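You operate a simulated robot arm through the tools that you are given. There is no shell and no other tool. Be economical: measure what you need, move in short steps, check, and stop when the job is done.

The job below is to be done with a simulated two-armed robot. You get a single attempt, and the scene is never put back.

Task
Sand the old glue off the green-striped box, stick the grey grip sheet on and roll it flat.
Fine: purple sanding block, sheet between the blue marks, orange roller; both go back. What is to be rubbed or washed off counts as gone when no trace of it is left.

Only the result counts: the job must be done as asked and must still hold three seconds after the hand-in. Knocking over, shifting, dropping, spilling or breaking anything else fails it. Flat cloth is picked up by pressing the open fingertips on it (5 to 10 N) and closing them slowly along it; thin cloth reads only 2 to 8 mm in the jaws.

Robot
Two 7-joint arms with fingered hands on one trunk that stands fixed in place. Base frame: the origin is at the foot of the trunk, x ahead of it, y to its left, z up. Lengths are in m, angles in rad, forces in N, time in s.
The left shoulder is at [0.093, 0.125, 0.973], the right one opposite. With the tool pointing down near the work surface each hand reaches from about 0.46 to 0.88 m from the base axis, measured 20 degrees to its own side. Payload 4 kg a hand.
Tool frame (each hand has its own): the origin (TCP) lies between the finger pads and is the grasp point; the fingertips stand 0.029 m ahead of it; z points along the fingers, y is the line along which they close. The gripper opens to 0.1 m. The gripper's body begins 0.034 m behind the TCP. The gripper is a hand of 5 fingers: y runs from the thumb to the fingers, the wrist lies at [-0.015, -0.105, -0.177] in the tool frame.
Orientation is that of the tool frame in the base frame, as a unit quaternion [x, y, z, w]. With the fingers straight down and the wrist toward the robot, the tool's x, y and z point along [0, 1, 0], [1, 0, 0] and [0, 0, -1] of the base frame.

Tools
- The arms move only by the tool send_rows. It takes "left_rows", "right_rows" or both (then of equal length, played together; a hand with none holds still); each is a list of rows, each a list of 6 numbers: the shift along the tool's x, y, z in m, then the turn, a rotation vector about the tool's x, y, z in rad. In form: [[tx, ty, tz, ax, ay, az], ...]. A call has 1 to 20 rows; each row shifts and turns the commanded pose from where the row before left it, along the tool's axes as they then stand. Each row takes 0.2 s and may step no farther than 0.05 m and 0.15 rad from the row before; otherwise, the whole call is refused. Where a pose cannot be reached the arm comes as near as it can. A force on the tool above 40 N (or 10 N above the force at the start of the call, whichever is more), or a blocked arm, ends the call early, and 0.2 s more pass. In this call time passes only in rows, and 0.2 s behind the last. It gives the time, the measured TCP pose, the force on the tool (base axes), the opening and the grip force at its end, in the units of the frame above (readings bear some noise), with the torque about the TCP (base axes, N m) and any sound that the robot's microphone picked up, and new pictures: "pictures" is both (left out), scene, wrist or none (wrist: the cameras of the hands that moved).
- Cameras (640 x 400 px; columns grow to the right, rows downward): "scene" is now at [0.1977, 0.0309, 1.1068]; the picture's right is [0.34, -0.94, 0.00], its down [-0.46, -0.17, -0.87] and it looks along [0.82, 0.30, -0.49] (base axes); focal length 319 px, centre (320, 200). "left" rides on the left gripper at [-0.066, -0.086, -0.121] in its tool frame; the picture's right is [-0.76, -0.31, 0.58], its down [0.59, -0.70, 0.40] and it looks along [0.28, 0.64, 0.71] (tool axes); focal length 247 px, centre (320, 200). "right" rides on the right gripper at [0.066, -0.086, -0.121] in its tool frame; the picture's right is [-0.76, 0.31, -0.58], its down [-0.59, -0.70, 0.40] and it looks along [-0.28, 0.64, 0.71] (tool axes); focal length 247 px, centre (320, 200). There is no depth. A picture from a camera that has moved, and an enlarged one, comes with that camera's place and axes in the base frame and with its lens.
- move_column(by): slides the trunk up (or, below 0, down) by that many m; the arms and the scene camera ride with it, the base frame stays. It gives what a move gives, with no picture.
- curl_fingers(index, middle, ring, little, thumb_bend, thumb_turn, hand): sets how far each is bent, from 0 (flat) to 1 (curled in); at 0.3 the hand is open as for a grip, at 0.7 the pads meet at the TCP. One left out holds its place. A second passes; each finger stops where it meets its share of the squeeze, and holds until it gets a number again. It is the only way to open and close the hand. It gives what a move gives, with no picture; readings hold the bend of each and the force on index, middle, ring, little, thumb and palm. thumb_turn goes from beside the hand (0) to across from the fingers (1), as for a grip.
- pan_tilt(pan, tilt): turns the head with the scene camera to pan (to the left, within 1.396 rad either way) and tilt (down, from -0.506 to 1.204), counted from straight ahead of the robot. It gives what a move gives, and a new picture of the scene camera.
- inspect(camera, box): a new picture of the part [left, top, right, bottom] of that camera's present view, enlarged. No time passes.
- hand_in(): hands the job in; it is judged then, once.

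Go step by step. Nothing tells you positions but the pictures and the camera data: compare them with the known pose of the tool, close in by small moves and look again before you grip or let go. The budget is 120 turns and 200 pictures, counting those below and the enlarged ones. Unless the task says otherwise, let go and move clear before handing in, and close with one line.

The tools are called after "Emit:" as name(argument=value, ...) on one line, values as JSON. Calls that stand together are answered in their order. send_rows: Moves the arms, as the interface text tells. Its arguments: {"type":"object","properties":{"left_rows":{"type":"array"},"right_rows":{"type":"array"},"pictures":{"type":"string","enum":["both","scene","wrist","none"]}},"required":[]} The other tools are called the same way: move_column (by) slides the trunk up or down; curl_fingers (index, middle, ring, little, thumb_bend, thumb_turn, hand) moves the fingers one by one; pan_tilt (pan, tilt) turns the head that bears the scene camera; inspect (camera, box) takes an enlarged picture of a part of a camera's view; hand_in () hands the job in.

At the start:

```text
time: 0.0
left_ee_pos: [0.4494, 0.4535, 0.9367]
left_tool_rot: [0.707, 0.707, 0.0, 0.0]
left_force: [0.0, 0.3, -0.4]
left_torque: [-0.03, 0.01, 0.02]
left_opening: 0.0997
left_grip_force: 0.1
left_shape: jaw
left_bend: [0.3, 0.3, 0.3, 0.3, 0.3, 0.98]
left_finger forces: [0.0, 0.0, 0.0, 0.0, 0.0, 0.1]
right_ee_pos: [0.6316, -0.0496, 0.8191]
right_tool_rot: [0.707, 0.708, -0.001, -0.002]
right_force: [0.7, -0.6, 0.4]
right_torque: [-0.01, 0.0, 0.01]
right_opening: 0.0998
right_grip_force: 0.0
right_shape: jaw
right_bend: [0.3, 0.3, 0.3, 0.3, 0.3, 0.98]
right_finger forces: [0.1, 0.1, 0.1, 0.1, 0.1, 0.1]
trunk travel left (down, up): [-0.175, 0.572]
head pan, tilt: [0.351, 0.508]
```

scene: 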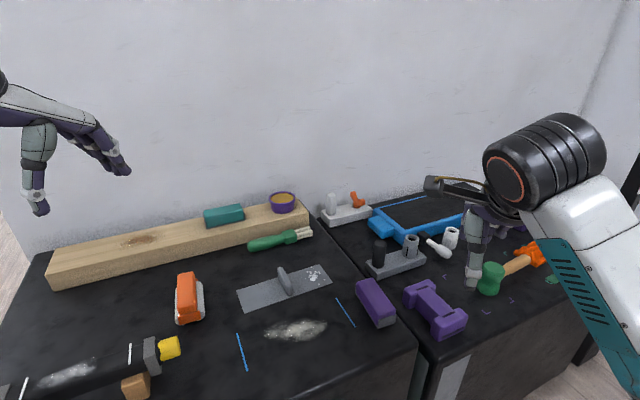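
right: 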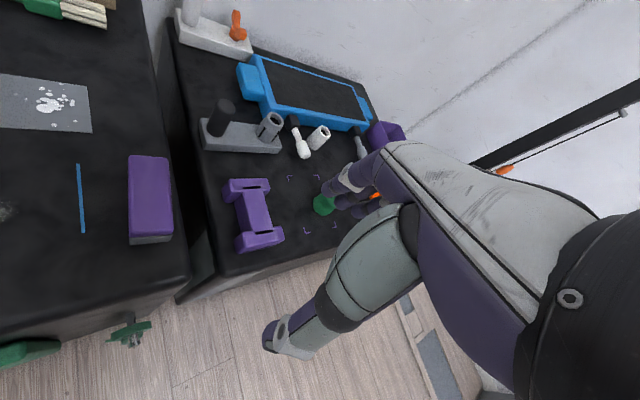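
left: 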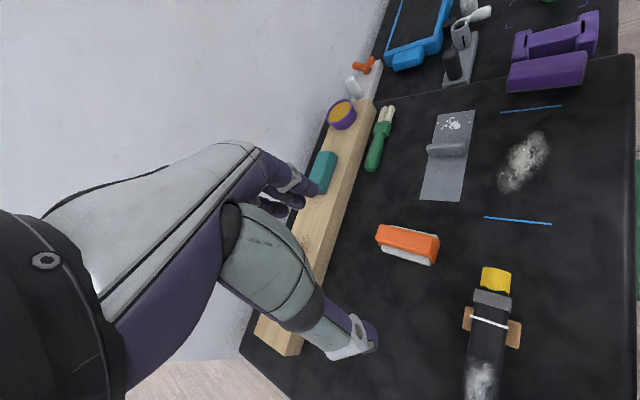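

I see a black surface with blue marks and a whitish patch, a grey sheet with handle, purple and orange tools. I need closer looks to identify the green-striped box, grip sheet, sanding block and roller.

Emit:
inspect(camera="scene", box=[160, 180, 420, 380])

Emit:
inspect(camera="scene", box=[320, 170, 580, 350])

Emit:
pan_tilt(pan=0.3, tilt=1.0)

```text
2.00 times, centred on (290, 280) of scene
camera zoom: at [0.1977, 0.0309, 1.1068], right [0.34, -0.94, 0.0], down [-0.46, -0.17, -0.87], along [0.82, 0.3, -0.49], focal length 638 px, centre (380, 40)
```

zoom: 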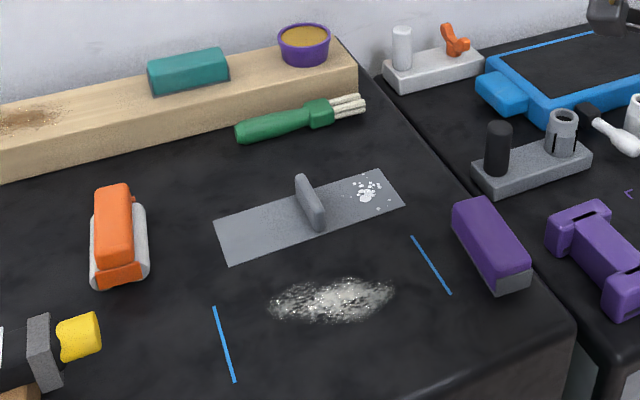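

```text
2.22 times, centred on (450, 260) of scene
camera zoom: at [0.1977, 0.0309, 1.1068], right [0.34, -0.94, 0.0], down [-0.46, -0.17, -0.87], along [0.82, 0.3, -0.49], focal length 709 px, centre (31, 67)
```

zoom: 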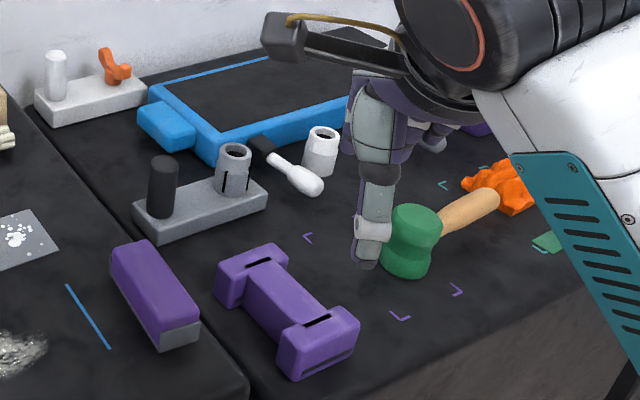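

```text
time: 0.9
left_ee_pos: [0.4485, 0.4534, 0.9365]
left_tool_rot: [0.707, 0.707, 0.0, 0.0]
left_force: [1.2, -1.3, 0.5]
left_torque: [0.0, 0.03, 0.03]
left_opening: 0.0999
left_grip_force: 0.1
left_shape: jaw
left_bend: [0.3, 0.3, 0.3, 0.3, 0.3, 0.98]
left_finger forces: [0.0, 0.0, 0.1, 0.1, 0.0, 0.0]
right_ee_pos: [0.6312, -0.0492, 0.8175]
right_tool_rot: [0.707, 0.708, 0.0, -0.001]
right_force: [-0.2, 0.0, 0.3]
right_torque: [0.01, 0.01, 0.01]
right_opening: 0.0998
right_grip_force: 0.1
right_shape: jaw
right_bend: [0.3, 0.3, 0.3, 0.3, 0.3, 0.98]
right_finger forces: [0.0, 0.0, 0.0, 0.0, 0.0, 0.0]
trunk travel left (down, up): [-0.175, 0.572]
head pan, tilt: [0.3, 1.0]
camera scene: at [0.1789, 0.0204, 1.0665], right [0.3, -0.96, 0.0], down [-0.8, -0.25, -0.54], along [0.52, 0.16, -0.84], focal length 319 px, centre (320, 200)
```

scene: 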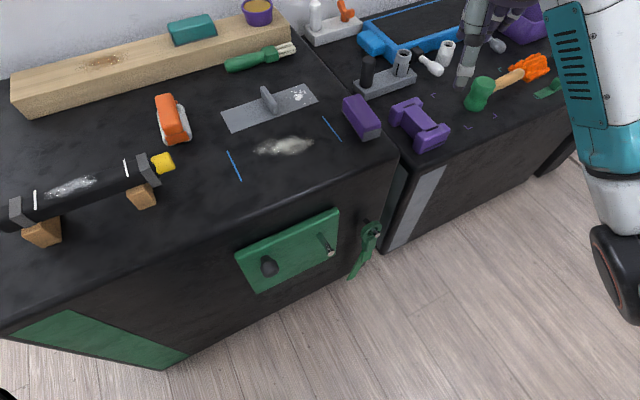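

The left box bears a green panel (green stripe) and the patch between blue marks. I'll enlarge the candidates for sanding block, roller and sheet.

Emit:
inspect(camera="scene", box=[130, 60, 290, 160])

Emit:
inspect(camera="scene", box=[290, 60, 450, 160])

Emit:
inspect(camera="scene", box=[430, 20, 590, 120])

Emit:
inspect(camera="left", box=[370, 100, 570, 270])

```text
4.00 times, centred on (210, 110) of scene
camera zoom: at [0.1789, 0.0204, 1.0665], right [0.3, -0.96, 0.0], down [-0.8, -0.25, -0.54], along [0.52, 0.16, -0.84], focal length 1277 px, centre (760, 560)
```

zoom: 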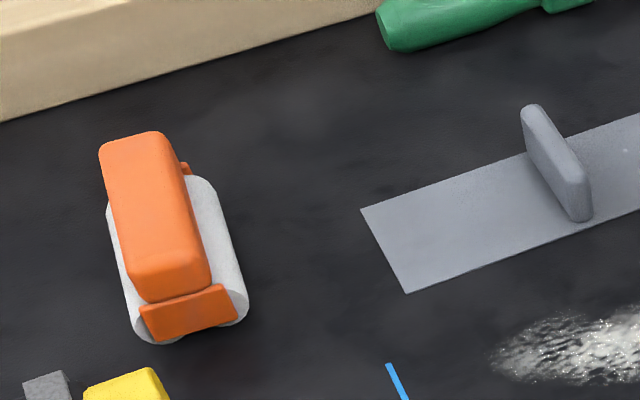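

```text
4.00 times, centred on (370, 110) of scene
camera zoom: at [0.1789, 0.0204, 1.0665], right [0.3, -0.96, 0.0], down [-0.8, -0.25, -0.54], along [0.52, 0.16, -0.84], focal length 1277 px, centre (120, 560)
```

zoom: 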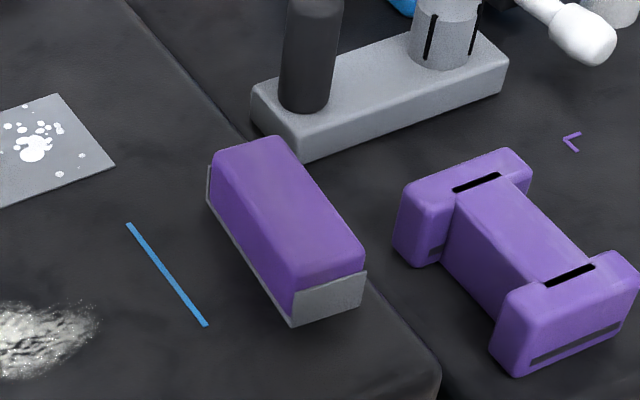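

```text
4.00 times, centred on (510, 70) of scene
camera zoom: at [0.1789, 0.0204, 1.0665], right [0.3, -0.96, 0.0], down [-0.8, -0.25, -0.54], along [0.52, 0.16, -0.84], focal length 1277 px, centre (-440, 720)
```

zoom: 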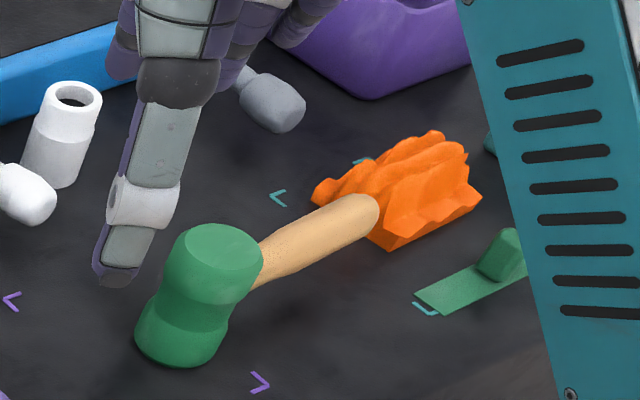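

```text
2.35 times, centred on (470, 185) of left
camera zoom: at [0.3634, 0.3873, 1.0565], right [-0.31, -0.76, -0.58], down [-0.7, 0.59, -0.4], along [0.64, 0.28, -0.71], focal length 581 px, centre (-33, 235)
```

zoom: 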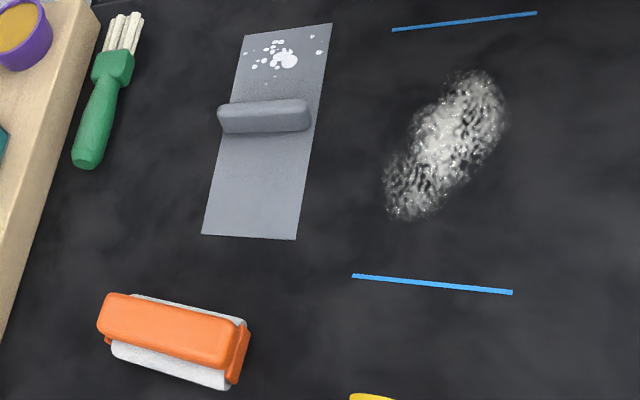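

The left table is the green-striped box (top at z≈0.597, turned about 45°). The sheet (0.20×0.065) is centred near (0.664, 0.282), the mark centre is (0.566, 0.212) and the purple/grey block is near (0.673, 0.086). I'll move the right hand away and bring the left above the block.

Emit:
send_rows(left_rows=[[-0.0366, 0.0224, 0.0137, 0, 0, 0], [-0.0366, 0.0224, 0.0137, 0, 0, 0], [-0.0366, 0.0224, 0.0137, 0, 0, 0], [-0.0366, 0.0224, 0.0137, 0, 0, 0], [-0.0366, 0.0224, 0.0137, 0, 0, 0], [-0.0366, 0.0224, 0.0137, 0, 0, 0], [-0.0366, 0.0224, 0.0137, 0, 0, 0], [-0.0366, 0.0224, 0.0137, 0, 0, 0], [-0.0366, 0.0224, 0.0137, 0, 0, 0], [-0.0366, 0.0224, 0.0137, 0, 0, 0], [0, 0, 0, 0, 0, 0.131], [0, 0, 0, 0, 0, 0.131], [0, 0, 0, 0, 0, 0.131], [0, 0, 0, 0, 0, 0.131], [0, 0, 0, 0, 0, 0.131], [0, 0, 0, 0, 0, 0.131]], right_rows=[[-0.03, 0, -0.01, 0, 0, 0], [-0.03, 0, -0.01, 0, 0, 0], [-0.03, 0, -0.01, 0, 0, 0], [-0.03, 0, -0.01, 0, 0, 0], [-0.03, 0, -0.01, 0, 0, 0], [-0.03, 0, -0.01, 0, 0, 0], [-0.03, 0, -0.01, 0, 0, 0], [-0.03, 0, -0.01, 0, 0, 0], [-0.03, 0, 0, 0, 0, 0], [0, 0, 0, 0, 0, 0], [0, 0, 0, 0, 0, 0], [0, 0, 0, 0, 0, 0], [0, 0, 0, 0, 0, 0], [0, 0, 0, 0, 0, 0], [0, 0, 0, 0, 0, 0], [0, 0, 0, 0, 0, 0]])

```text
time: 4.3
left_ee_pos: [0.6717, 0.0871, 0.7984]
left_tool_rot: [0.924, 0.382, 0.0, 0.0]
left_force: [0.1, -0.4, 0.2]
left_torque: [-0.01, 0.0, 0.0]
left_opening: 0.0996
left_grip_force: 0.1
left_shape: jaw
left_bend: [0.3, 0.3, 0.3, 0.3, 0.3, 0.98]
left_finger forces: [0.0, 0.0, 0.1, 0.0, 0.0, 0.0]
right_ee_pos: [0.631, -0.32, 0.8985]
right_tool_rot: [0.706, 0.708, -0.001, 0.0]
right_force: [-0.4, 0.3, -0.6]
right_torque: [-0.01, -0.02, -0.01]
right_opening: 0.0998
right_grip_force: 0.1
right_shape: jaw
right_bend: [0.3, 0.3, 0.3, 0.3, 0.3, 0.98]
right_finger forces: [0.0, 0.0, 0.0, 0.1, 0.0, 0.0]
trunk travel left (down, up): [-0.175, 0.572]
head pan, tilt: [0.3, 1.0]
camera scene: at [0.179, 0.0201, 1.0664], right [0.3, -0.96, 0.0], down [-0.8, -0.25, -0.54], along [0.52, 0.16, -0.84], focal length 319 px, centre (320, 200)
camera right: at [0.5452, -0.2542, 1.0206], right [0.31, -0.76, 0.58], down [-0.7, -0.59, -0.4], along [0.64, -0.28, -0.71], focal length 247 px, centre (320, 200)
camera left: at [0.5663, 0.1013, 0.9193], right [-0.75, -0.32, -0.58], down [-0.08, 0.91, -0.4], along [0.65, -0.25, -0.71], focal length 247 px, centre (320, 200)
```

scene: 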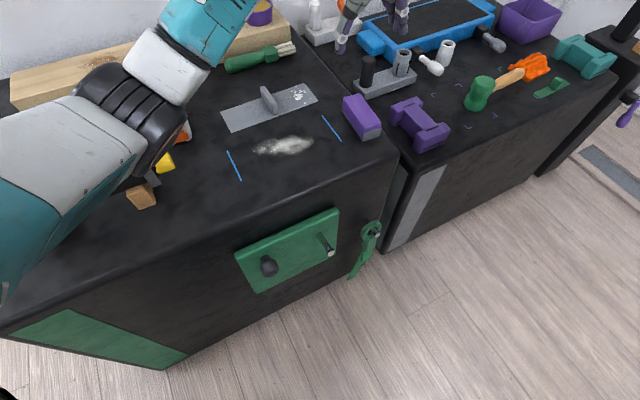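
right: 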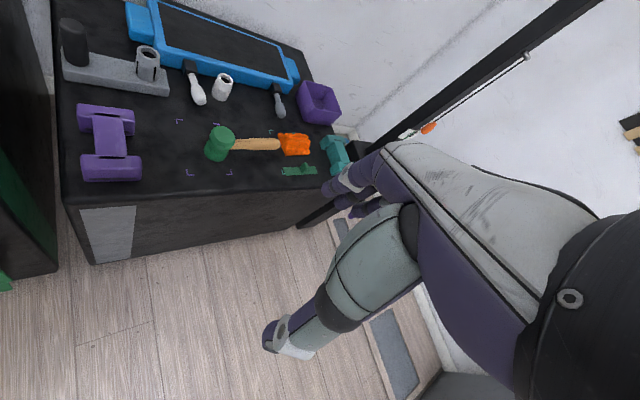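
left: 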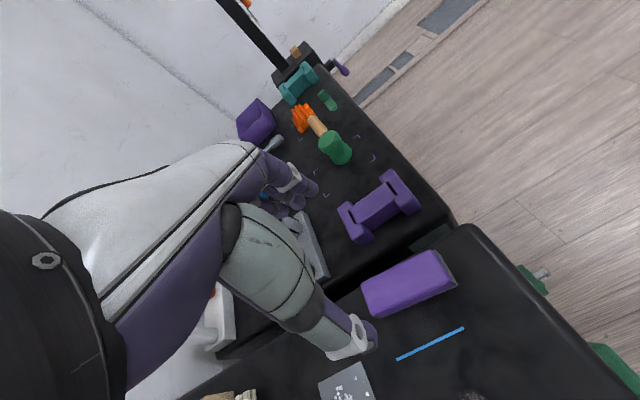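

The block sits where I expected under the TCP. I'll enlarge the wrist view to check its yaw and height.

Emit:
inspect(camera="left", box=[340, 220, 500, 370])

Emit:
inspect(camera="scene", box=[320, 80, 400, 150])

```text
2.67 times, centred on (420, 295) of left
camera zoom: at [0.5663, 0.1013, 0.9193], right [-0.75, -0.32, -0.58], down [-0.08, 0.91, -0.4], along [0.65, -0.25, -0.71], focal length 659 px, centre (53, -53)
```

zoom: 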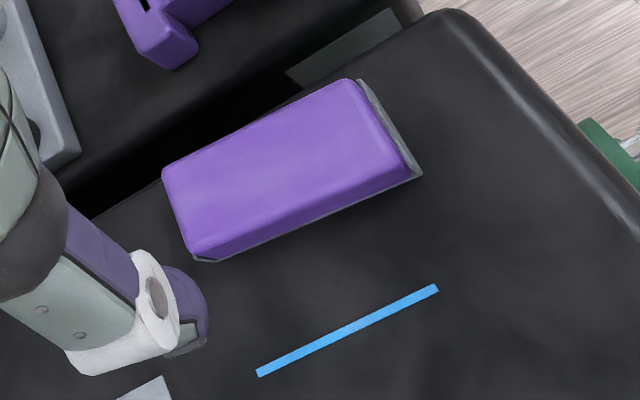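

```text
5.71 times, centred on (360, 115) of scene
camera zoom: at [0.179, 0.0201, 1.0664], right [0.3, -0.96, 0.0], down [-0.8, -0.25, -0.54], along [0.52, 0.16, -0.84], focal length 1824 px, centre (91, 686)
```

zoom: 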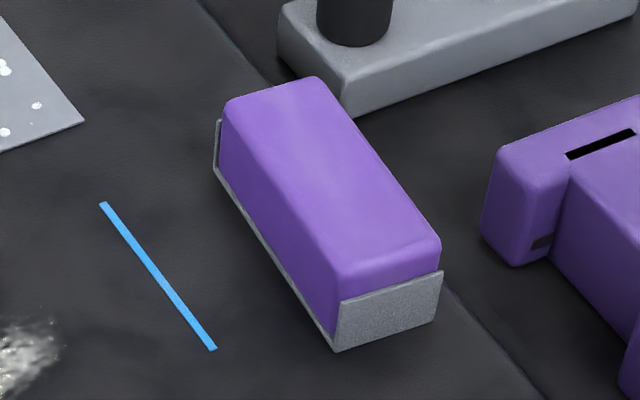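

The block lies at about 40° yaw, 0.04 wide and 0.05 high. I'll narrow the hand a bit, turn to match and come lower for a check.

Emit:
curl_fingers(hand="left", index=0.4, middle=0.4, ring=0.4, little=0.4, thumb_bend=0.4)

Emit:
send_rows(left_rows=[[0.001, 0.002, 0.025, 0, 0, 0.09], [0, 0, 0.03, 0, 0, 0], [0, 0, 0.03, 0, 0, 0]])

```text
time: 5.3
left_ee_pos: [0.6731, 0.0871, 0.7987]
left_tool_rot: [0.924, 0.382, -0.001, 0.0]
left_force: [-0.8, 0.4, -0.5]
left_torque: [-0.01, -0.01, -0.03]
left_opening: 0.075
left_grip_force: 0.1
left_shape: fingers
left_bend: [0.4, 0.4, 0.4, 0.4, 0.4, 0.98]
left_finger forces: [0.1, 0.1, 0.0, 0.1, 0.1, 0.0]
right_ee_pos: [0.6305, -0.3195, 0.8987]
right_tool_rot: [0.706, 0.708, -0.001, 0.0]
right_force: [0.4, 0.4, 0.2]
right_torque: [0.02, 0.0, 0.02]
right_opening: 0.1
right_grip_force: 0.1
right_shape: jaw
right_bend: [0.3, 0.3, 0.3, 0.3, 0.3, 0.98]
right_finger forces: [0.0, 0.0, 0.1, 0.0, 0.0, 0.1]
trunk travel left (down, up): [-0.175, 0.572]
head pan, tilt: [0.3, 1.0]
```

```text
time: 6.1
left_ee_pos: [0.6748, 0.0867, 0.7122]
left_tool_rot: [0.94, 0.341, 0.0, 0.0]
left_force: [-1.5, 0.7, -0.2]
left_torque: [0.02, -0.02, -0.04]
left_opening: 0.075
left_grip_force: 0.1
left_shape: fingers
left_bend: [0.4, 0.4, 0.4, 0.4, 0.4, 0.98]
left_finger forces: [0.0, 0.0, 0.1, 0.1, 0.1, 0.0]
right_ee_pos: [0.631, -0.32, 0.8982]
right_tool_rot: [0.706, 0.708, 0.0, 0.0]
right_force: [0.8, 0.1, 0.0]
right_torque: [0.02, 0.04, 0.03]
right_opening: 0.0998
right_grip_force: 0.0
right_shape: jaw
right_bend: [0.3, 0.3, 0.3, 0.3, 0.3, 0.98]
right_finger forces: [0.1, 0.1, 0.0, 0.0, 0.0, 0.1]
trunk travel left (down, up): [-0.175, 0.572]
head pan, tilt: [0.3, 1.0]
camera scene: at [0.1791, 0.0201, 1.0664], right [0.3, -0.96, 0.0], down [-0.8, -0.25, -0.54], along [0.52, 0.16, -0.84], focal length 319 px, centre (320, 200)
camera left: at [0.5707, 0.1103, 0.8335], right [-0.78, -0.25, -0.58], down [0.0, 0.92, -0.4], along [0.63, -0.31, -0.71], focal length 247 px, centre (320, 200)
```

scene: 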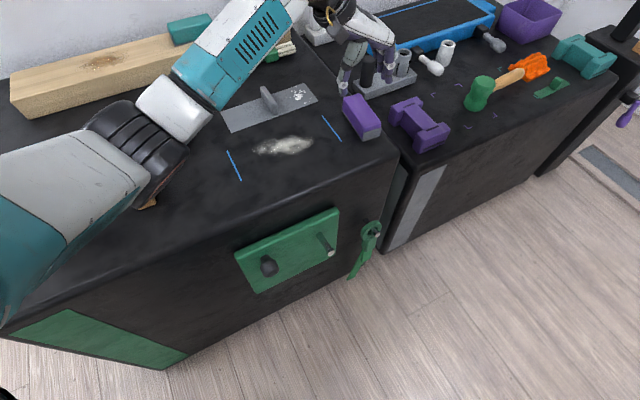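
left: 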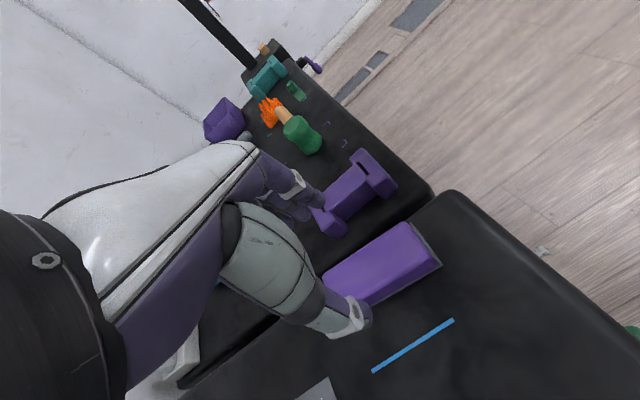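

Aligned over the block; descending so the fingertips stop just short of the table.

Emit:
send_rows(left_rows=[[0, 0, 0.02, 0, 0, 0], [0, 0, 0.02, 0, 0, 0], [0, 0, 0.02, 0, 0, 0], [0, 0, 0.016, 0, 0, 0]])

```text
time: 7.1
left_ee_pos: [0.6748, 0.0855, 0.6366]
left_tool_rot: [0.941, 0.34, 0.0, 0.0]
left_force: [0.1, 0.1, 0.5]
left_torque: [-0.01, 0.01, 0.02]
left_opening: 0.075
left_grip_force: 0.0
left_shape: fingers
left_bend: [0.4, 0.4, 0.4, 0.4, 0.4, 0.98]
left_finger forces: [0.1, 0.0, 0.1, 0.1, 0.0, 0.0]
right_ee_pos: [0.631, -0.3196, 0.8995]
right_tool_rot: [0.707, 0.708, 0.0, -0.001]
right_force: [-0.2, 0.4, -0.2]
right_torque: [-0.03, 0.0, 0.02]
right_opening: 0.0998
right_grip_force: 0.2
right_shape: jaw
right_bend: [0.3, 0.3, 0.3, 0.3, 0.3, 0.98]
right_finger forces: [0.0, 0.0, 0.0, 0.0, 0.1, 0.0]
trunk travel left (down, up): [-0.175, 0.572]
head pan, tilt: [0.3, 1.0]
camera scene: at [0.179, 0.0201, 1.0664], right [0.3, -0.96, 0.0], down [-0.8, -0.25, -0.54], along [0.52, 0.16, -0.84], focal length 319 px, centre (320, 200)
camera left: at [0.57, 0.1099, 0.7577], right [-0.78, -0.25, -0.58], down [0.0, 0.92, -0.4], along [0.63, -0.31, -0.71], focal length 247 px, centre (320, 200)
```

scene: 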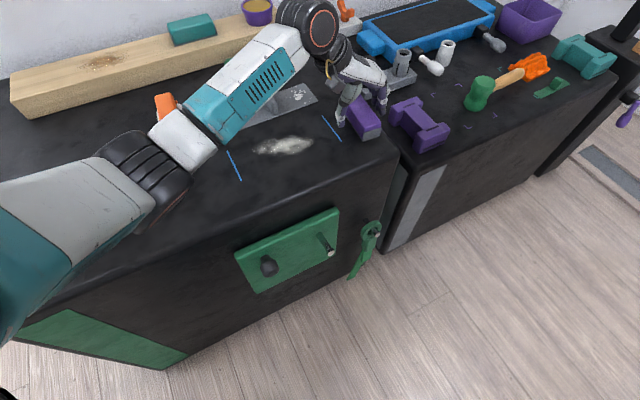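
left: 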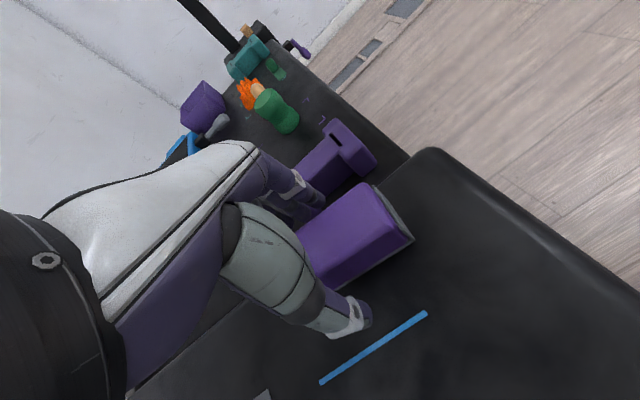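

Emit:
inspect(camera="scene", box=[310, 60, 410, 150])

Emit:
inspect(camera="left", box=[240, 140, 440, 340])

```text
4.44 times, centred on (360, 105) of scene
camera zoom: at [0.179, 0.0201, 1.0664], right [0.3, -0.96, 0.0], down [-0.8, -0.25, -0.54], along [0.52, 0.16, -0.84], focal length 1419 px, centre (142, 622)
```

zoom: 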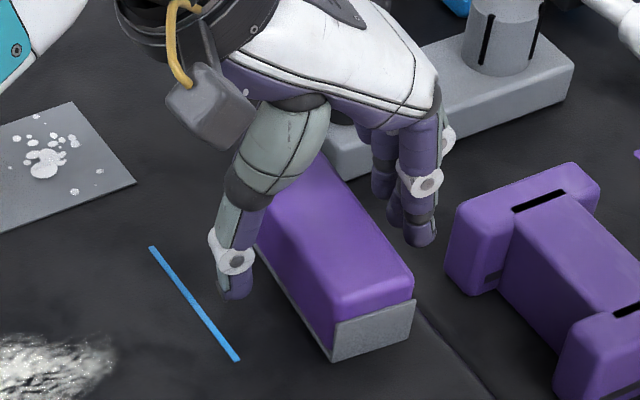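

```text
2.00 times, centred on (340, 240) of left
camera zoom: at [0.57, 0.1099, 0.7577], right [-0.78, -0.25, -0.58], down [0.0, 0.92, -0.4], along [0.63, -0.31, -0.71], focal length 494 px, centre (280, 120)
```

zoom: 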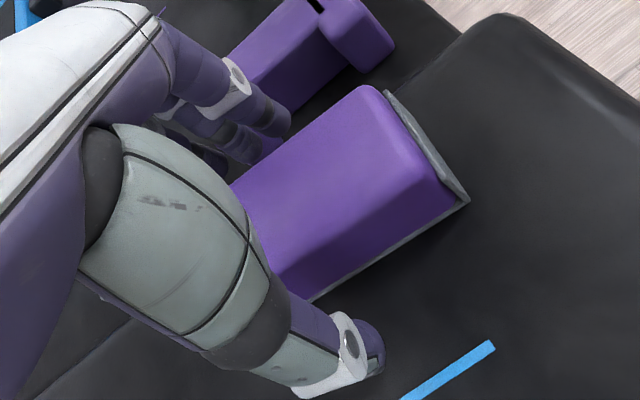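

The thumb and fingers straddle the block, so I'll close.

Emit:
curl_fingers(hand="left", index=0.7, middle=0.7, ring=0.7, little=0.7, thumb_bend=0.7)

Emit:
send_rows(left_rows=[[0, 0, -0.02, 0, 0, 0], [0, 0, -0.03, 0, 0, 0]])

```text
time: 8.1
left_ee_pos: [0.6737, 0.086, 0.6369]
left_tool_rot: [0.94, 0.34, 0.0, 0.0]
left_force: [0.2, 0.6, 1.4]
left_torque: [0.03, 0.06, 0.0]
left_opening: 0.0351
left_grip_force: 15.4
left_shape: fingers
left_bend: [0.62, 0.65, 0.66, 0.7, 0.58, 0.95]
left_finger forces: [7.9, 4.5, 2.4, 0.5, 15.1, 0.0]
right_ee_pos: [0.6309, -0.3204, 0.8999]
right_tool_rot: [0.707, 0.708, 0.0, 0.0]
right_force: [0.7, -0.5, -0.8]
right_torque: [-0.01, 0.01, 0.01]
right_opening: 0.1001
right_grip_force: 0.1
right_shape: jaw
right_bend: [0.3, 0.3, 0.3, 0.3, 0.3, 0.98]
right_finger forces: [0.0, 0.0, 0.0, 0.0, 0.0, 0.1]
trunk travel left (down, up): [-0.175, 0.572]
head pan, tilt: [0.3, 1.0]
```

```text
time: 8.7
left_ee_pos: [0.6739, 0.0858, 0.6887]
left_tool_rot: [0.94, 0.34, -0.001, 0.0]
left_force: [-0.1, 0.0, -1.5]
left_torque: [0.01, -0.01, 0.02]
left_opening: 0.035
left_grip_force: 14.0
left_shape: fingers
left_bend: [0.62, 0.65, 0.66, 0.7, 0.58, 0.95]
left_finger forces: [7.8, 4.4, 2.2, 0.4, 15.1, 0.1]
right_ee_pos: [0.6298, -0.3204, 0.9003]
right_tool_rot: [0.707, 0.708, 0.0, 0.0]
right_force: [0.4, 0.1, 0.7]
right_torque: [-0.02, -0.01, -0.03]
right_opening: 0.0996
right_grip_force: 0.1
right_shape: jaw
right_bend: [0.3, 0.3, 0.3, 0.3, 0.3, 0.98]
right_finger forces: [0.0, 0.0, 0.2, 0.0, 0.1, 0.0]
trunk travel left (down, up): [-0.175, 0.572]
head pan, tilt: [0.3, 1.0]
camera scene: at [0.1789, 0.0201, 1.0665], right [0.3, -0.96, 0.0], down [-0.8, -0.25, -0.54], along [0.52, 0.16, -0.84], focal length 319 px, centre (320, 200)
camera left: at [0.5695, 0.1104, 0.8095], right [-0.78, -0.25, -0.58], down [0.0, 0.92, -0.4], along [0.63, -0.31, -0.71], focal length 247 px, centre (320, 200)
```

scene: 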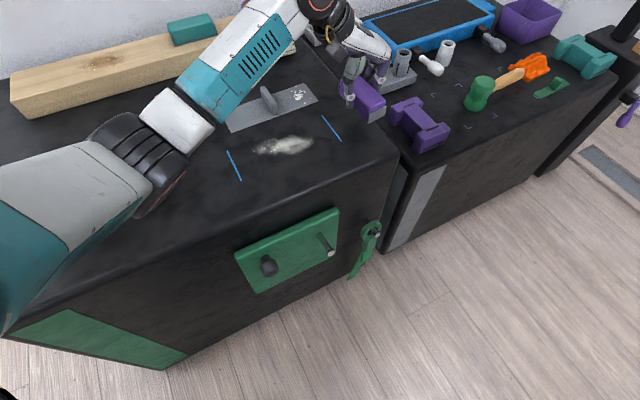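
left: 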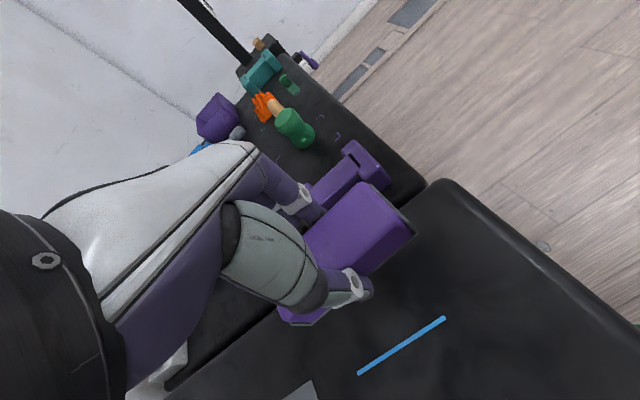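

The block is held; its home is TCP (0.674, 0.086, 0.637) at yaw 40°. Moving over the glue patch and lowering gently.

Emit:
send_rows(left_rows=[[0, -0.0415, 0, 0, 0, 0], [0, -0.0415, 0, 0, 0, 0], [0, -0.0415, 0, 0, 0, 0], [0, -0.0415, 0, 0, 0, -0.09], [0, 0, 0.02, 0, 0, 0], [0, 0, 0.022, 0, 0, 0]])

```text
time: 10.1
left_ee_pos: [0.5685, 0.2152, 0.6452]
left_tool_rot: [0.924, 0.383, 0.0, 0.0]
left_force: [0.1, -0.3, -1.0]
left_torque: [-0.01, -0.01, 0.01]
left_opening: 0.0352
left_grip_force: 15.9
left_shape: fingers
left_bend: [0.62, 0.65, 0.66, 0.7, 0.58, 0.95]
left_finger forces: [8.0, 4.5, 2.3, 0.3, 15.1, 0.1]
right_ee_pos: [0.6303, -0.32, 0.8979]
right_tool_rot: [0.707, 0.708, -0.001, 0.0]
right_force: [-0.5, -0.5, -0.6]
right_torque: [-0.02, 0.0, 0.0]
right_opening: 0.1
right_grip_force: 0.1
right_shape: jaw
right_bend: [0.3, 0.3, 0.3, 0.3, 0.3, 0.98]
right_finger forces: [0.0, 0.0, 0.1, 0.0, 0.0, 0.0]
trunk travel left (down, up): [-0.175, 0.572]
head pan, tilt: [0.3, 1.0]
camera scene: at [0.1791, 0.0201, 1.0664], right [0.3, -0.96, 0.0], down [-0.8, -0.25, -0.54], along [0.52, 0.16, -0.84], focal length 319 px, centre (320, 200)
camera left: at [0.4623, 0.2279, 0.7654], right [-0.75, -0.32, -0.58], down [-0.08, 0.91, -0.4], along [0.65, -0.25, -0.71], focal length 247 px, centre (320, 200)
```

scene: 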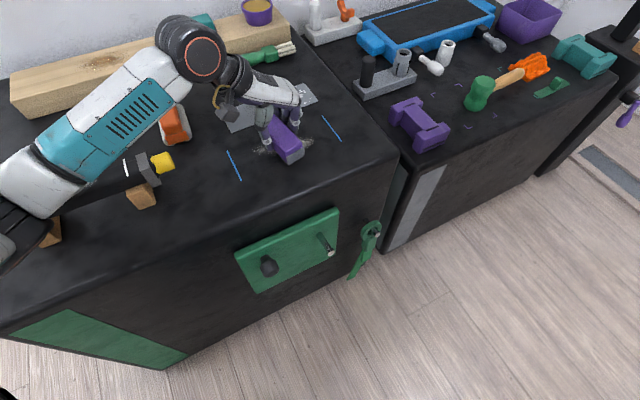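
left: 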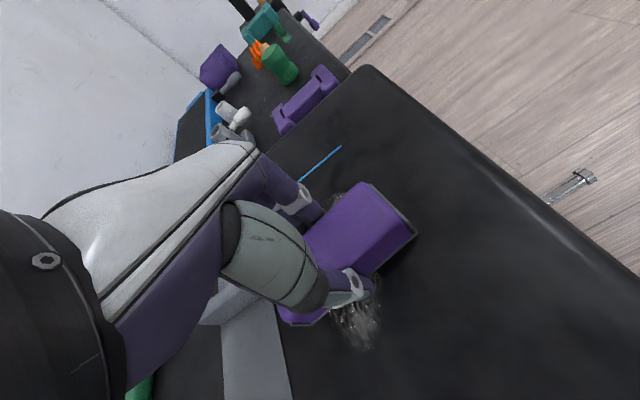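

Over the patch. Lowering until contact force appears.

Emit:
send_rows(left_rows=[[0, 0, 0.006, 0, 0, 0], [0, 0, 0.004, 0, 0, 0]], pictures="none")

Emit:
send_rows(left_rows=[[0, 0, 0.003, 0, 0, 0]], pictures="none")

```text
time: 10.7
left_ee_pos: [0.5693, 0.2137, 0.6374]
left_tool_rot: [0.924, 0.382, 0.001, 0.001]
left_force: [0.2, 0.3, 7.1]
left_torque: [0.09, 0.17, -0.01]
left_opening: 0.035
left_grip_force: 15.6
left_shape: fingers
left_bend: [0.62, 0.65, 0.66, 0.7, 0.59, 0.95]
left_finger forces: [8.3, 4.4, 2.4, 0.4, 15.0, 0.0]
right_ee_pos: [0.6313, -0.3204, 0.8988]
right_tool_rot: [0.707, 0.708, -0.001, 0.0]
right_force: [0.1, -0.8, -0.1]
right_torque: [0.0, 0.0, -0.02]
right_opening: 0.0998
right_grip_force: 0.0
right_shape: jaw
right_bend: [0.3, 0.3, 0.3, 0.3, 0.3, 0.98]
right_finger forces: [0.1, 0.0, 0.0, 0.1, 0.1, 0.0]
trunk travel left (down, up): [-0.175, 0.572]
head pan, tilt: [0.3, 1.0]
```

```text
time: 11.1
left_ee_pos: [0.5698, 0.2128, 0.635]
left_tool_rot: [0.924, 0.383, 0.002, 0.003]
left_force: [2.3, -1.1, 13.8]
left_torque: [0.13, 0.27, -0.1]
left_opening: 0.0349
left_grip_force: 16.7
left_shape: fingers
left_bend: [0.62, 0.65, 0.66, 0.7, 0.59, 0.95]
left_finger forces: [9.6, 4.6, 2.7, 0.9, 14.8, 0.0]
right_ee_pos: [0.6302, -0.3207, 0.8997]
right_tool_rot: [0.707, 0.707, -0.001, 0.0]
right_force: [-0.1, 0.4, 0.1]
right_torque: [0.0, 0.0, 0.02]
right_opening: 0.0997
right_grip_force: 0.0
right_shape: jaw
right_bend: [0.3, 0.3, 0.3, 0.3, 0.3, 0.98]
right_finger forces: [0.0, 0.0, 0.0, 0.0, 0.0, 0.0]
trunk travel left (down, up): [-0.175, 0.572]
head pan, tilt: [0.3, 1.0]
```

Contact at about 0.637. Easing slightly and stroking along the patch.

Emit:
send_rows(left_rows=[[0, 0.015, -0.002, 0, 0, 0], [0, 0.02, 0, 0, 0, 0], [0, 0.02, 0, 0, 0, 0], [0, 0.015, 0, 0, 0, 0], [0, -0.02, 0, 0, 0, 0], [0, -0.025, 0, 0, 0, 0], [0, -0.025, 0, 0, 0, 0], [0, -0.025, 0, 0, 0, 0], [0, -0.025, 0, 0, 0, 0], [0, -0.02, 0, 0, 0, 0], [0, 0.02, 0, 0, 0, 0], [0, 0.025, 0, 0, 0, 0], [0, 0.025, 0, 0, 0, 0], [0, 0.025, 0, 0, 0, 0], [0, 0.025, 0, 0, 0, 0], [0, 0.02, 0, 0, 0, 0]])

```text
time: 14.5
left_ee_pos: [0.6179, 0.1636, 0.6356]
left_tool_rot: [0.924, 0.383, 0.001, 0.001]
left_force: [-1.2, 0.4, 5.3]
left_torque: [0.08, 0.17, -0.03]
left_opening: 0.035
left_grip_force: 14.9
left_shape: fingers
left_bend: [0.63, 0.66, 0.67, 0.7, 0.59, 0.94]
left_finger forces: [8.3, 4.0, 2.0, 0.0, 15.4, 0.0]
right_ee_pos: [0.6301, -0.3202, 0.8985]
right_tool_rot: [0.707, 0.707, 0.0, 0.0]
right_force: [1.5, 1.0, 0.2]
right_torque: [-0.03, 0.03, 0.03]
right_opening: 0.0998
right_grip_force: 0.0
right_shape: jaw
right_bend: [0.3, 0.3, 0.3, 0.3, 0.3, 0.98]
right_finger forces: [0.0, 0.0, 0.1, 0.0, 0.1, 0.0]
trunk travel left (down, up): [-0.175, 0.572]
head pan, tilt: [0.3, 1.0]
camera scene: at [0.1784, 0.02, 1.0665], right [0.3, -0.96, 0.0], down [-0.8, -0.25, -0.54], along [0.52, 0.16, -0.84], focal length 319 px, centre (320, 200)
camera left: at [0.5113, 0.1776, 0.7558], right [-0.75, -0.32, -0.58], down [-0.08, 0.91, -0.4], along [0.65, -0.25, -0.71], focal length 247 px, centre (320, 200)
```

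scene: 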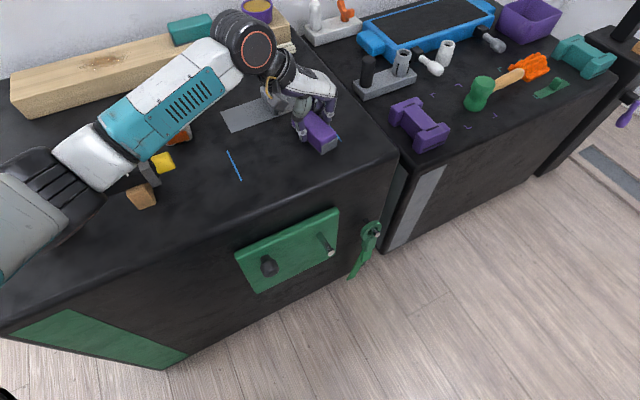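
left: 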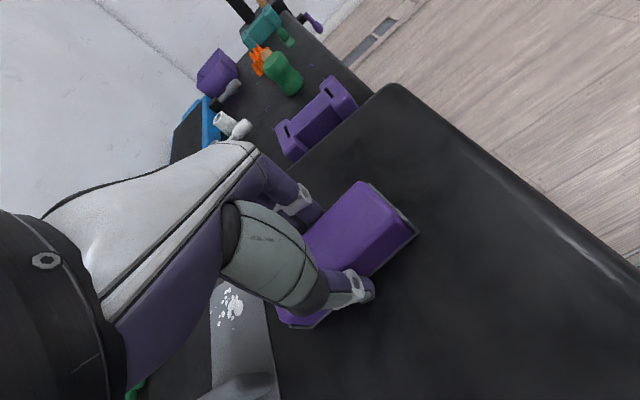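

The patch looks gone; one more pass at slight offsets for any trace, then inspect.

Emit:
send_rows(left_rows=[[0.012, 0, 0.001, 0, 0, 0], [0, -0.025, 0, 0, 0, 0], [0, -0.025, 0, 0, 0, 0], [0, -0.025, 0, 0, 0, 0], [0, -0.025, 0, 0, 0, 0], [0, -0.025, 0, 0, 0, 0], [0, -0.015, 0, 0, 0, 0], [-0.012, 0, 0, 0, 0, 0], [-0.012, 0, 0, 0, 0, 0], [0, 0.015, 0, 0, 0, 0], [0, 0.025, 0, 0, 0, 0], [0, 0.025, 0, 0, 0, 0], [0, 0.025, 0, 0, 0, 0], [0, 0.025, 0, 0, 0, 0], [0, 0.025, 0, 0, 0, 0], [0.012, 0, 0, 0, 0, 0], [0, 0, -0.03, 0, 0, 0], [0, 0, -0.03, 0, 0, 0], [0, 0.04, -0.02, 0, 0, 0], [0, 0.04, 0, 0, 0, 0]], pictures="none")

Emit:
inspect(camera="scene", box=[200, 70, 400, 200])

```text
time: 18.7
left_ee_pos: [0.6749, 0.1075, 0.7133]
left_tool_rot: [0.924, 0.382, 0.0, -0.001]
left_force: [-0.2, 0.6, -0.4]
left_torque: [0.0, 0.0, 0.02]
left_opening: 0.0352
left_grip_force: 14.3
left_shape: fingers
left_bend: [0.63, 0.66, 0.68, 0.7, 0.59, 0.94]
left_finger forces: [8.4, 4.1, 1.9, 0.1, 14.3, 0.0]
right_ee_pos: [0.6317, -0.3204, 0.8992]
right_tool_rot: [0.707, 0.707, -0.001, -0.001]
right_force: [-0.3, -0.4, 0.7]
right_torque: [-0.03, -0.02, -0.02]
right_opening: 0.0996
right_grip_force: 0.0
right_shape: jaw
right_bend: [0.3, 0.3, 0.3, 0.3, 0.3, 0.98]
right_finger forces: [0.1, 0.0, 0.0, 0.0, 0.0, 0.1]
trunk travel left (down, up): [-0.175, 0.572]
head pan, tilt: [0.3, 1.0]
```

```text
3.08 times, centred on (300, 135) of scene
camera zoom: at [0.1792, 0.0199, 1.0663], right [0.3, -0.96, 0.0], down [-0.8, -0.25, -0.54], along [0.52, 0.16, -0.84], focal length 982 px, centre (382, 400)
```

zoom: 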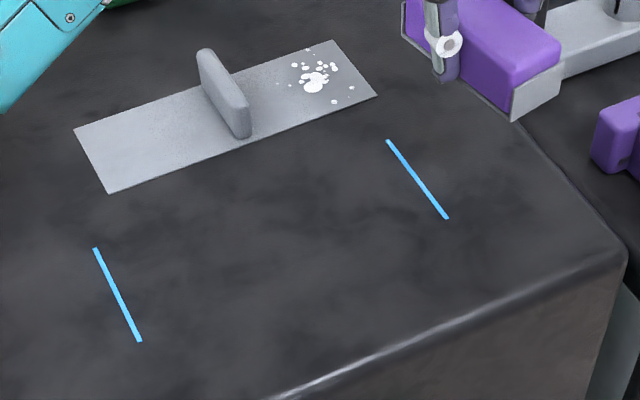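

No trace remains. Returning the block to its home pose.

Emit:
send_rows(left_rows=[[-0.016, 0.0145, 0, 0, 0, 0.09], [0, 0, 0.025, 0, 0, 0], [0, 0, 0.025, 0, 0, 0], [0, 0, 0.015, 0, 0, 0]])

```text
time: 19.7
left_ee_pos: [0.6731, 0.0872, 0.648]
left_tool_rot: [0.941, 0.34, -0.002, 0.0]
left_force: [-0.1, 0.7, -1.5]
left_torque: [-0.04, -0.03, 0.0]
left_opening: 0.0353
left_grip_force: 14.4
left_shape: fingers
left_bend: [0.63, 0.66, 0.68, 0.7, 0.59, 0.94]
left_finger forces: [8.3, 4.1, 1.8, 0.0, 14.3, 0.0]
right_ee_pos: [0.6295, -0.3213, 0.8997]
right_tool_rot: [0.706, 0.708, -0.002, -0.001]
right_force: [0.0, -0.1, 0.2]
right_torque: [0.01, 0.01, -0.01]
right_opening: 0.0997
right_grip_force: 0.1
right_shape: jaw
right_bend: [0.3, 0.3, 0.3, 0.3, 0.3, 0.98]
right_finger forces: [0.1, 0.0, 0.1, 0.1, 0.1, 0.1]
trunk travel left (down, up): [-0.175, 0.572]
head pan, tilt: [0.3, 1.0]
camera scene: at [0.1791, 0.0201, 1.0664], right [0.3, -0.96, 0.0], down [-0.8, -0.25, -0.54], along [0.52, 0.16, -0.84], focal length 319 px, centre (320, 200)
camera left: at [0.5683, 0.1097, 0.7688], right [-0.78, -0.25, -0.58], down [0.0, 0.92, -0.4], along [0.63, -0.31, -0.71], focal length 247 px, centre (320, 200)
```

scene: 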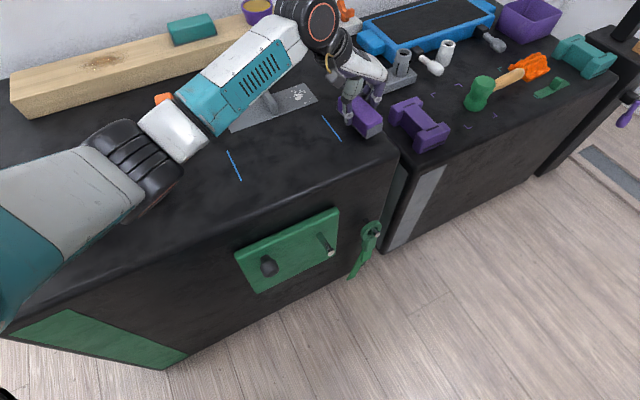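
left: 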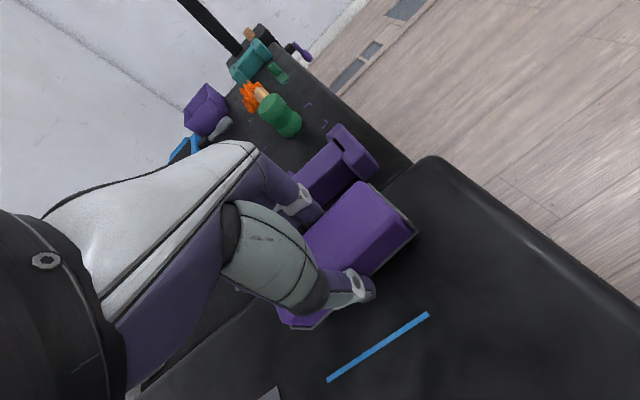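

Emit:
send_rows(left_rows=[[0, 0, 0.006, 0, 0, 0], [0, 0, 0.004, 0, 0, 0], [0, 0, 0.002, 0, 0, 0]], pictures="none")

```text
time: 20.5
left_ee_pos: [0.6737, 0.0863, 0.6374]
left_tool_rot: [0.94, 0.34, -0.001, 0.0]
left_force: [-0.7, -0.2, -1.5]
left_torque: [-0.03, -0.04, 0.0]
left_opening: 0.0353
left_grip_force: 14.6
left_shape: fingers
left_bend: [0.63, 0.66, 0.68, 0.7, 0.59, 0.94]
left_finger forces: [8.4, 4.1, 2.0, 0.0, 14.2, 0.0]
right_ee_pos: [0.6313, -0.3187, 0.8987]
right_tool_rot: [0.706, 0.708, -0.001, -0.001]
right_force: [0.5, -0.4, 0.0]
right_torque: [-0.03, -0.02, -0.02]
right_opening: 0.0997
right_grip_force: 0.0
right_shape: jaw
right_bend: [0.3, 0.3, 0.3, 0.3, 0.3, 0.98]
right_finger forces: [0.0, 0.0, 0.1, 0.1, 0.0, 0.0]
trunk travel left (down, up): [-0.175, 0.572]
head pan, tilt: [0.3, 1.0]
```

Emit:
send_rows(left_rows=[[0, 0, 0.002, 0, 0, 0]], pictures="none")

```text
time: 20.9
left_ee_pos: [0.6729, 0.0857, 0.6358]
left_tool_rot: [0.941, 0.34, 0.001, 0.001]
left_force: [-0.8, -0.4, 1.8]
left_torque: [0.04, 0.1, 0.02]
left_opening: 0.035
left_grip_force: 14.1
left_shape: fingers
left_bend: [0.63, 0.66, 0.68, 0.7, 0.59, 0.94]
left_finger forces: [8.3, 3.9, 1.9, 0.0, 14.5, 0.0]
right_ee_pos: [0.6302, -0.3201, 0.8992]
right_tool_rot: [0.707, 0.708, 0.0, 0.0]
right_force: [-0.2, 0.1, 0.0]
right_torque: [0.02, 0.0, -0.01]
right_opening: 0.0997
right_grip_force: 0.1
right_shape: jaw
right_bend: [0.3, 0.3, 0.3, 0.3, 0.3, 0.98]
right_finger forces: [0.1, 0.0, 0.0, 0.0, 0.0, 0.1]
trunk travel left (down, up): [-0.175, 0.572]
head pan, tilt: [0.3, 1.0]
```

Block rests on the table. Releasing, rising, and moving over the sheet's fin.

Emit:
curl_fingers(hand="left", index=0.4, middle=0.4, ring=0.4, little=0.4, thumb_bend=0.4)

Emit:
send_rows(left_rows=[[0, 0, -0.02, 0, 0, 0], [0, 0, -0.04, 0, 0, 0], [0, 0, -0.04, 0, 0, 0], [0, 0, -0.02, 0, 0, -0.09], [0.0267, -0.0293, 0, 0, 0, 0], [0.0267, -0.0293, 0, 0, 0, 0], [0.0267, -0.0293, 0, 0, 0, 0], [0.0267, -0.0293, 0, 0, 0, 0], [0.0267, -0.0293, 0, 0, 0, 0]])

```text
time: 21.9
left_ee_pos: [0.6736, 0.0864, 0.6349]
left_tool_rot: [0.94, 0.34, -0.001, 0.001]
left_force: [0.3, -0.4, 0.0]
left_torque: [0.0, -0.03, -0.03]
left_opening: 0.0744
left_grip_force: 0.1
left_shape: fingers
left_bend: [0.4, 0.4, 0.4, 0.4, 0.4, 0.97]
left_finger forces: [0.0, 0.0, 0.0, 0.0, 0.0, 0.0]
right_ee_pos: [0.6301, -0.3192, 0.8988]
right_tool_rot: [0.706, 0.708, -0.001, -0.001]
right_force: [0.1, 0.7, 0.5]
right_torque: [-0.02, -0.02, 0.0]
right_opening: 0.0999
right_grip_force: 0.0
right_shape: jaw
right_bend: [0.3, 0.3, 0.3, 0.3, 0.3, 0.98]
right_finger forces: [0.0, 0.0, 0.0, 0.0, 0.0, 0.1]
trunk travel left (down, up): [-0.175, 0.572]
head pan, tilt: [0.3, 1.0]
```

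```text
time: 23.9
left_ee_pos: [0.6636, 0.2848, 0.755]
left_tool_rot: [0.924, 0.382, -0.002, 0.0]
left_force: [-0.1, -0.3, -0.5]
left_torque: [0.0, -0.01, -0.04]
left_opening: 0.0744
left_grip_force: 0.1
left_shape: fingers
left_bend: [0.4, 0.4, 0.4, 0.4, 0.4, 0.98]
left_finger forces: [0.0, 0.0, 0.1, 0.0, 0.0, 0.0]
right_ee_pos: [0.6308, -0.3196, 0.8981]
right_tool_rot: [0.707, 0.708, 0.0, -0.001]
right_force: [0.3, -0.4, 0.2]
right_torque: [0.01, -0.02, -0.02]
right_opening: 0.0997
right_grip_force: 0.1
right_shape: jaw
right_bend: [0.3, 0.3, 0.3, 0.3, 0.3, 0.98]
right_finger forces: [0.0, 0.0, 0.0, 0.0, 0.0, 0.1]
trunk travel left (down, up): [-0.175, 0.572]
head pan, tilt: [0.3, 1.0]
camera scene: at [0.1789, 0.0202, 1.0665], right [0.3, -0.96, 0.0], down [-0.8, -0.25, -0.54], along [0.52, 0.16, -0.84], focal length 319 px, centre (320, 200)
camera left: at [0.5582, 0.2984, 0.8747], right [-0.75, -0.32, -0.58], down [-0.08, 0.91, -0.4], along [0.65, -0.25, -0.71], focal length 247 px, centre (320, 200)
```

scene: 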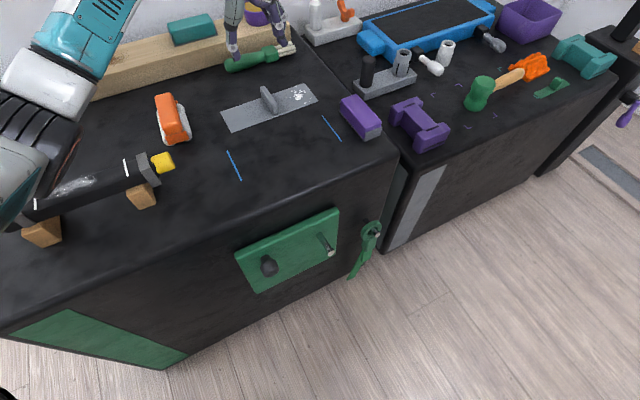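
left: 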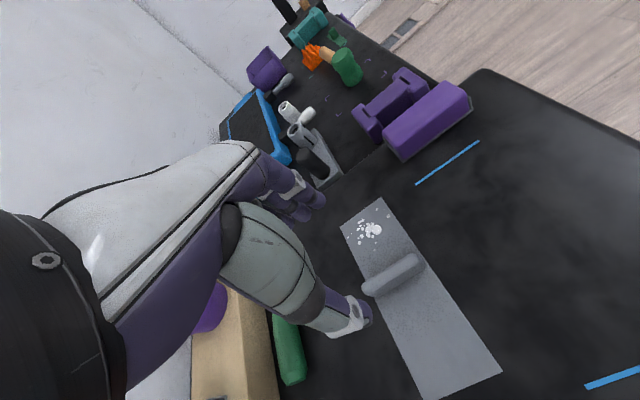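

Above the sheet. Enlarging to locate the fin precisely.

Emit:
inspect(camera="left", box=[320, 190, 520, 400])

Emit:
inspect(camera="scene", box=[210, 70, 330, 140])

Emit:
inspect(camera="scene", box=[130, 70, 230, 160])

```text
1.90 times, centred on (420, 295) of left
camera zoom: at [0.5582, 0.2984, 0.8747], right [-0.75, -0.32, -0.58], down [-0.08, 0.91, -0.4], along [0.65, -0.25, -0.71], focal length 470 px, centre (130, 19)
```

zoom: 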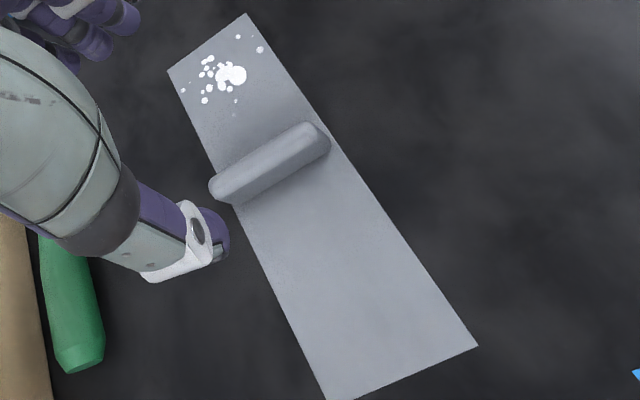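

```text
5.33 times, centred on (270, 105) of scene
camera zoom: at [0.1789, 0.0202, 1.0665], right [0.3, -0.96, 0.0], down [-0.8, -0.25, -0.54], along [0.52, 0.16, -0.84], focal length 1702 px, centre (587, 707)
```

zoom: 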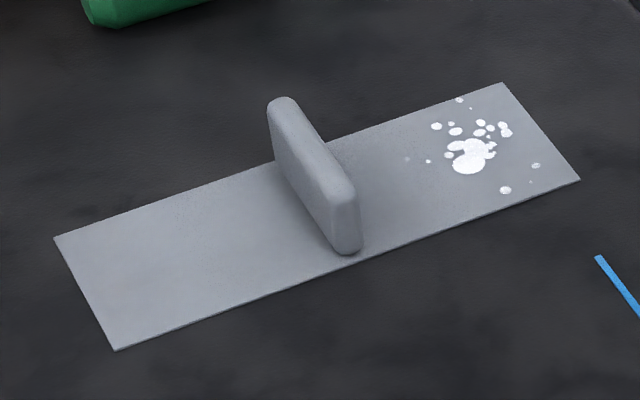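

```text
4.44 times, centred on (180, 115) of scene
camera zoom: at [0.1789, 0.0202, 1.0665], right [0.3, -0.96, 0.0], down [-0.8, -0.25, -0.54], along [0.52, 0.16, -0.84], focal length 1419 px, centre (942, 578)
```

zoom: 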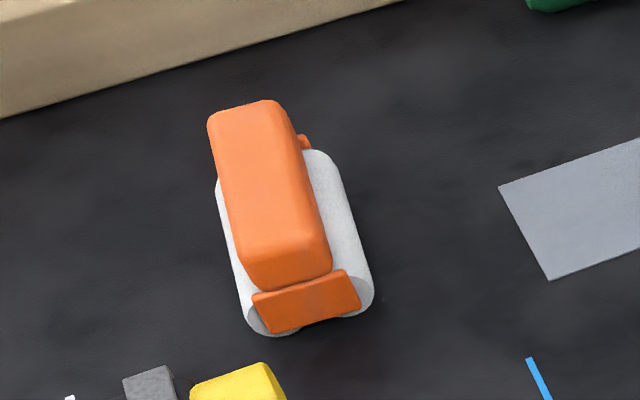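

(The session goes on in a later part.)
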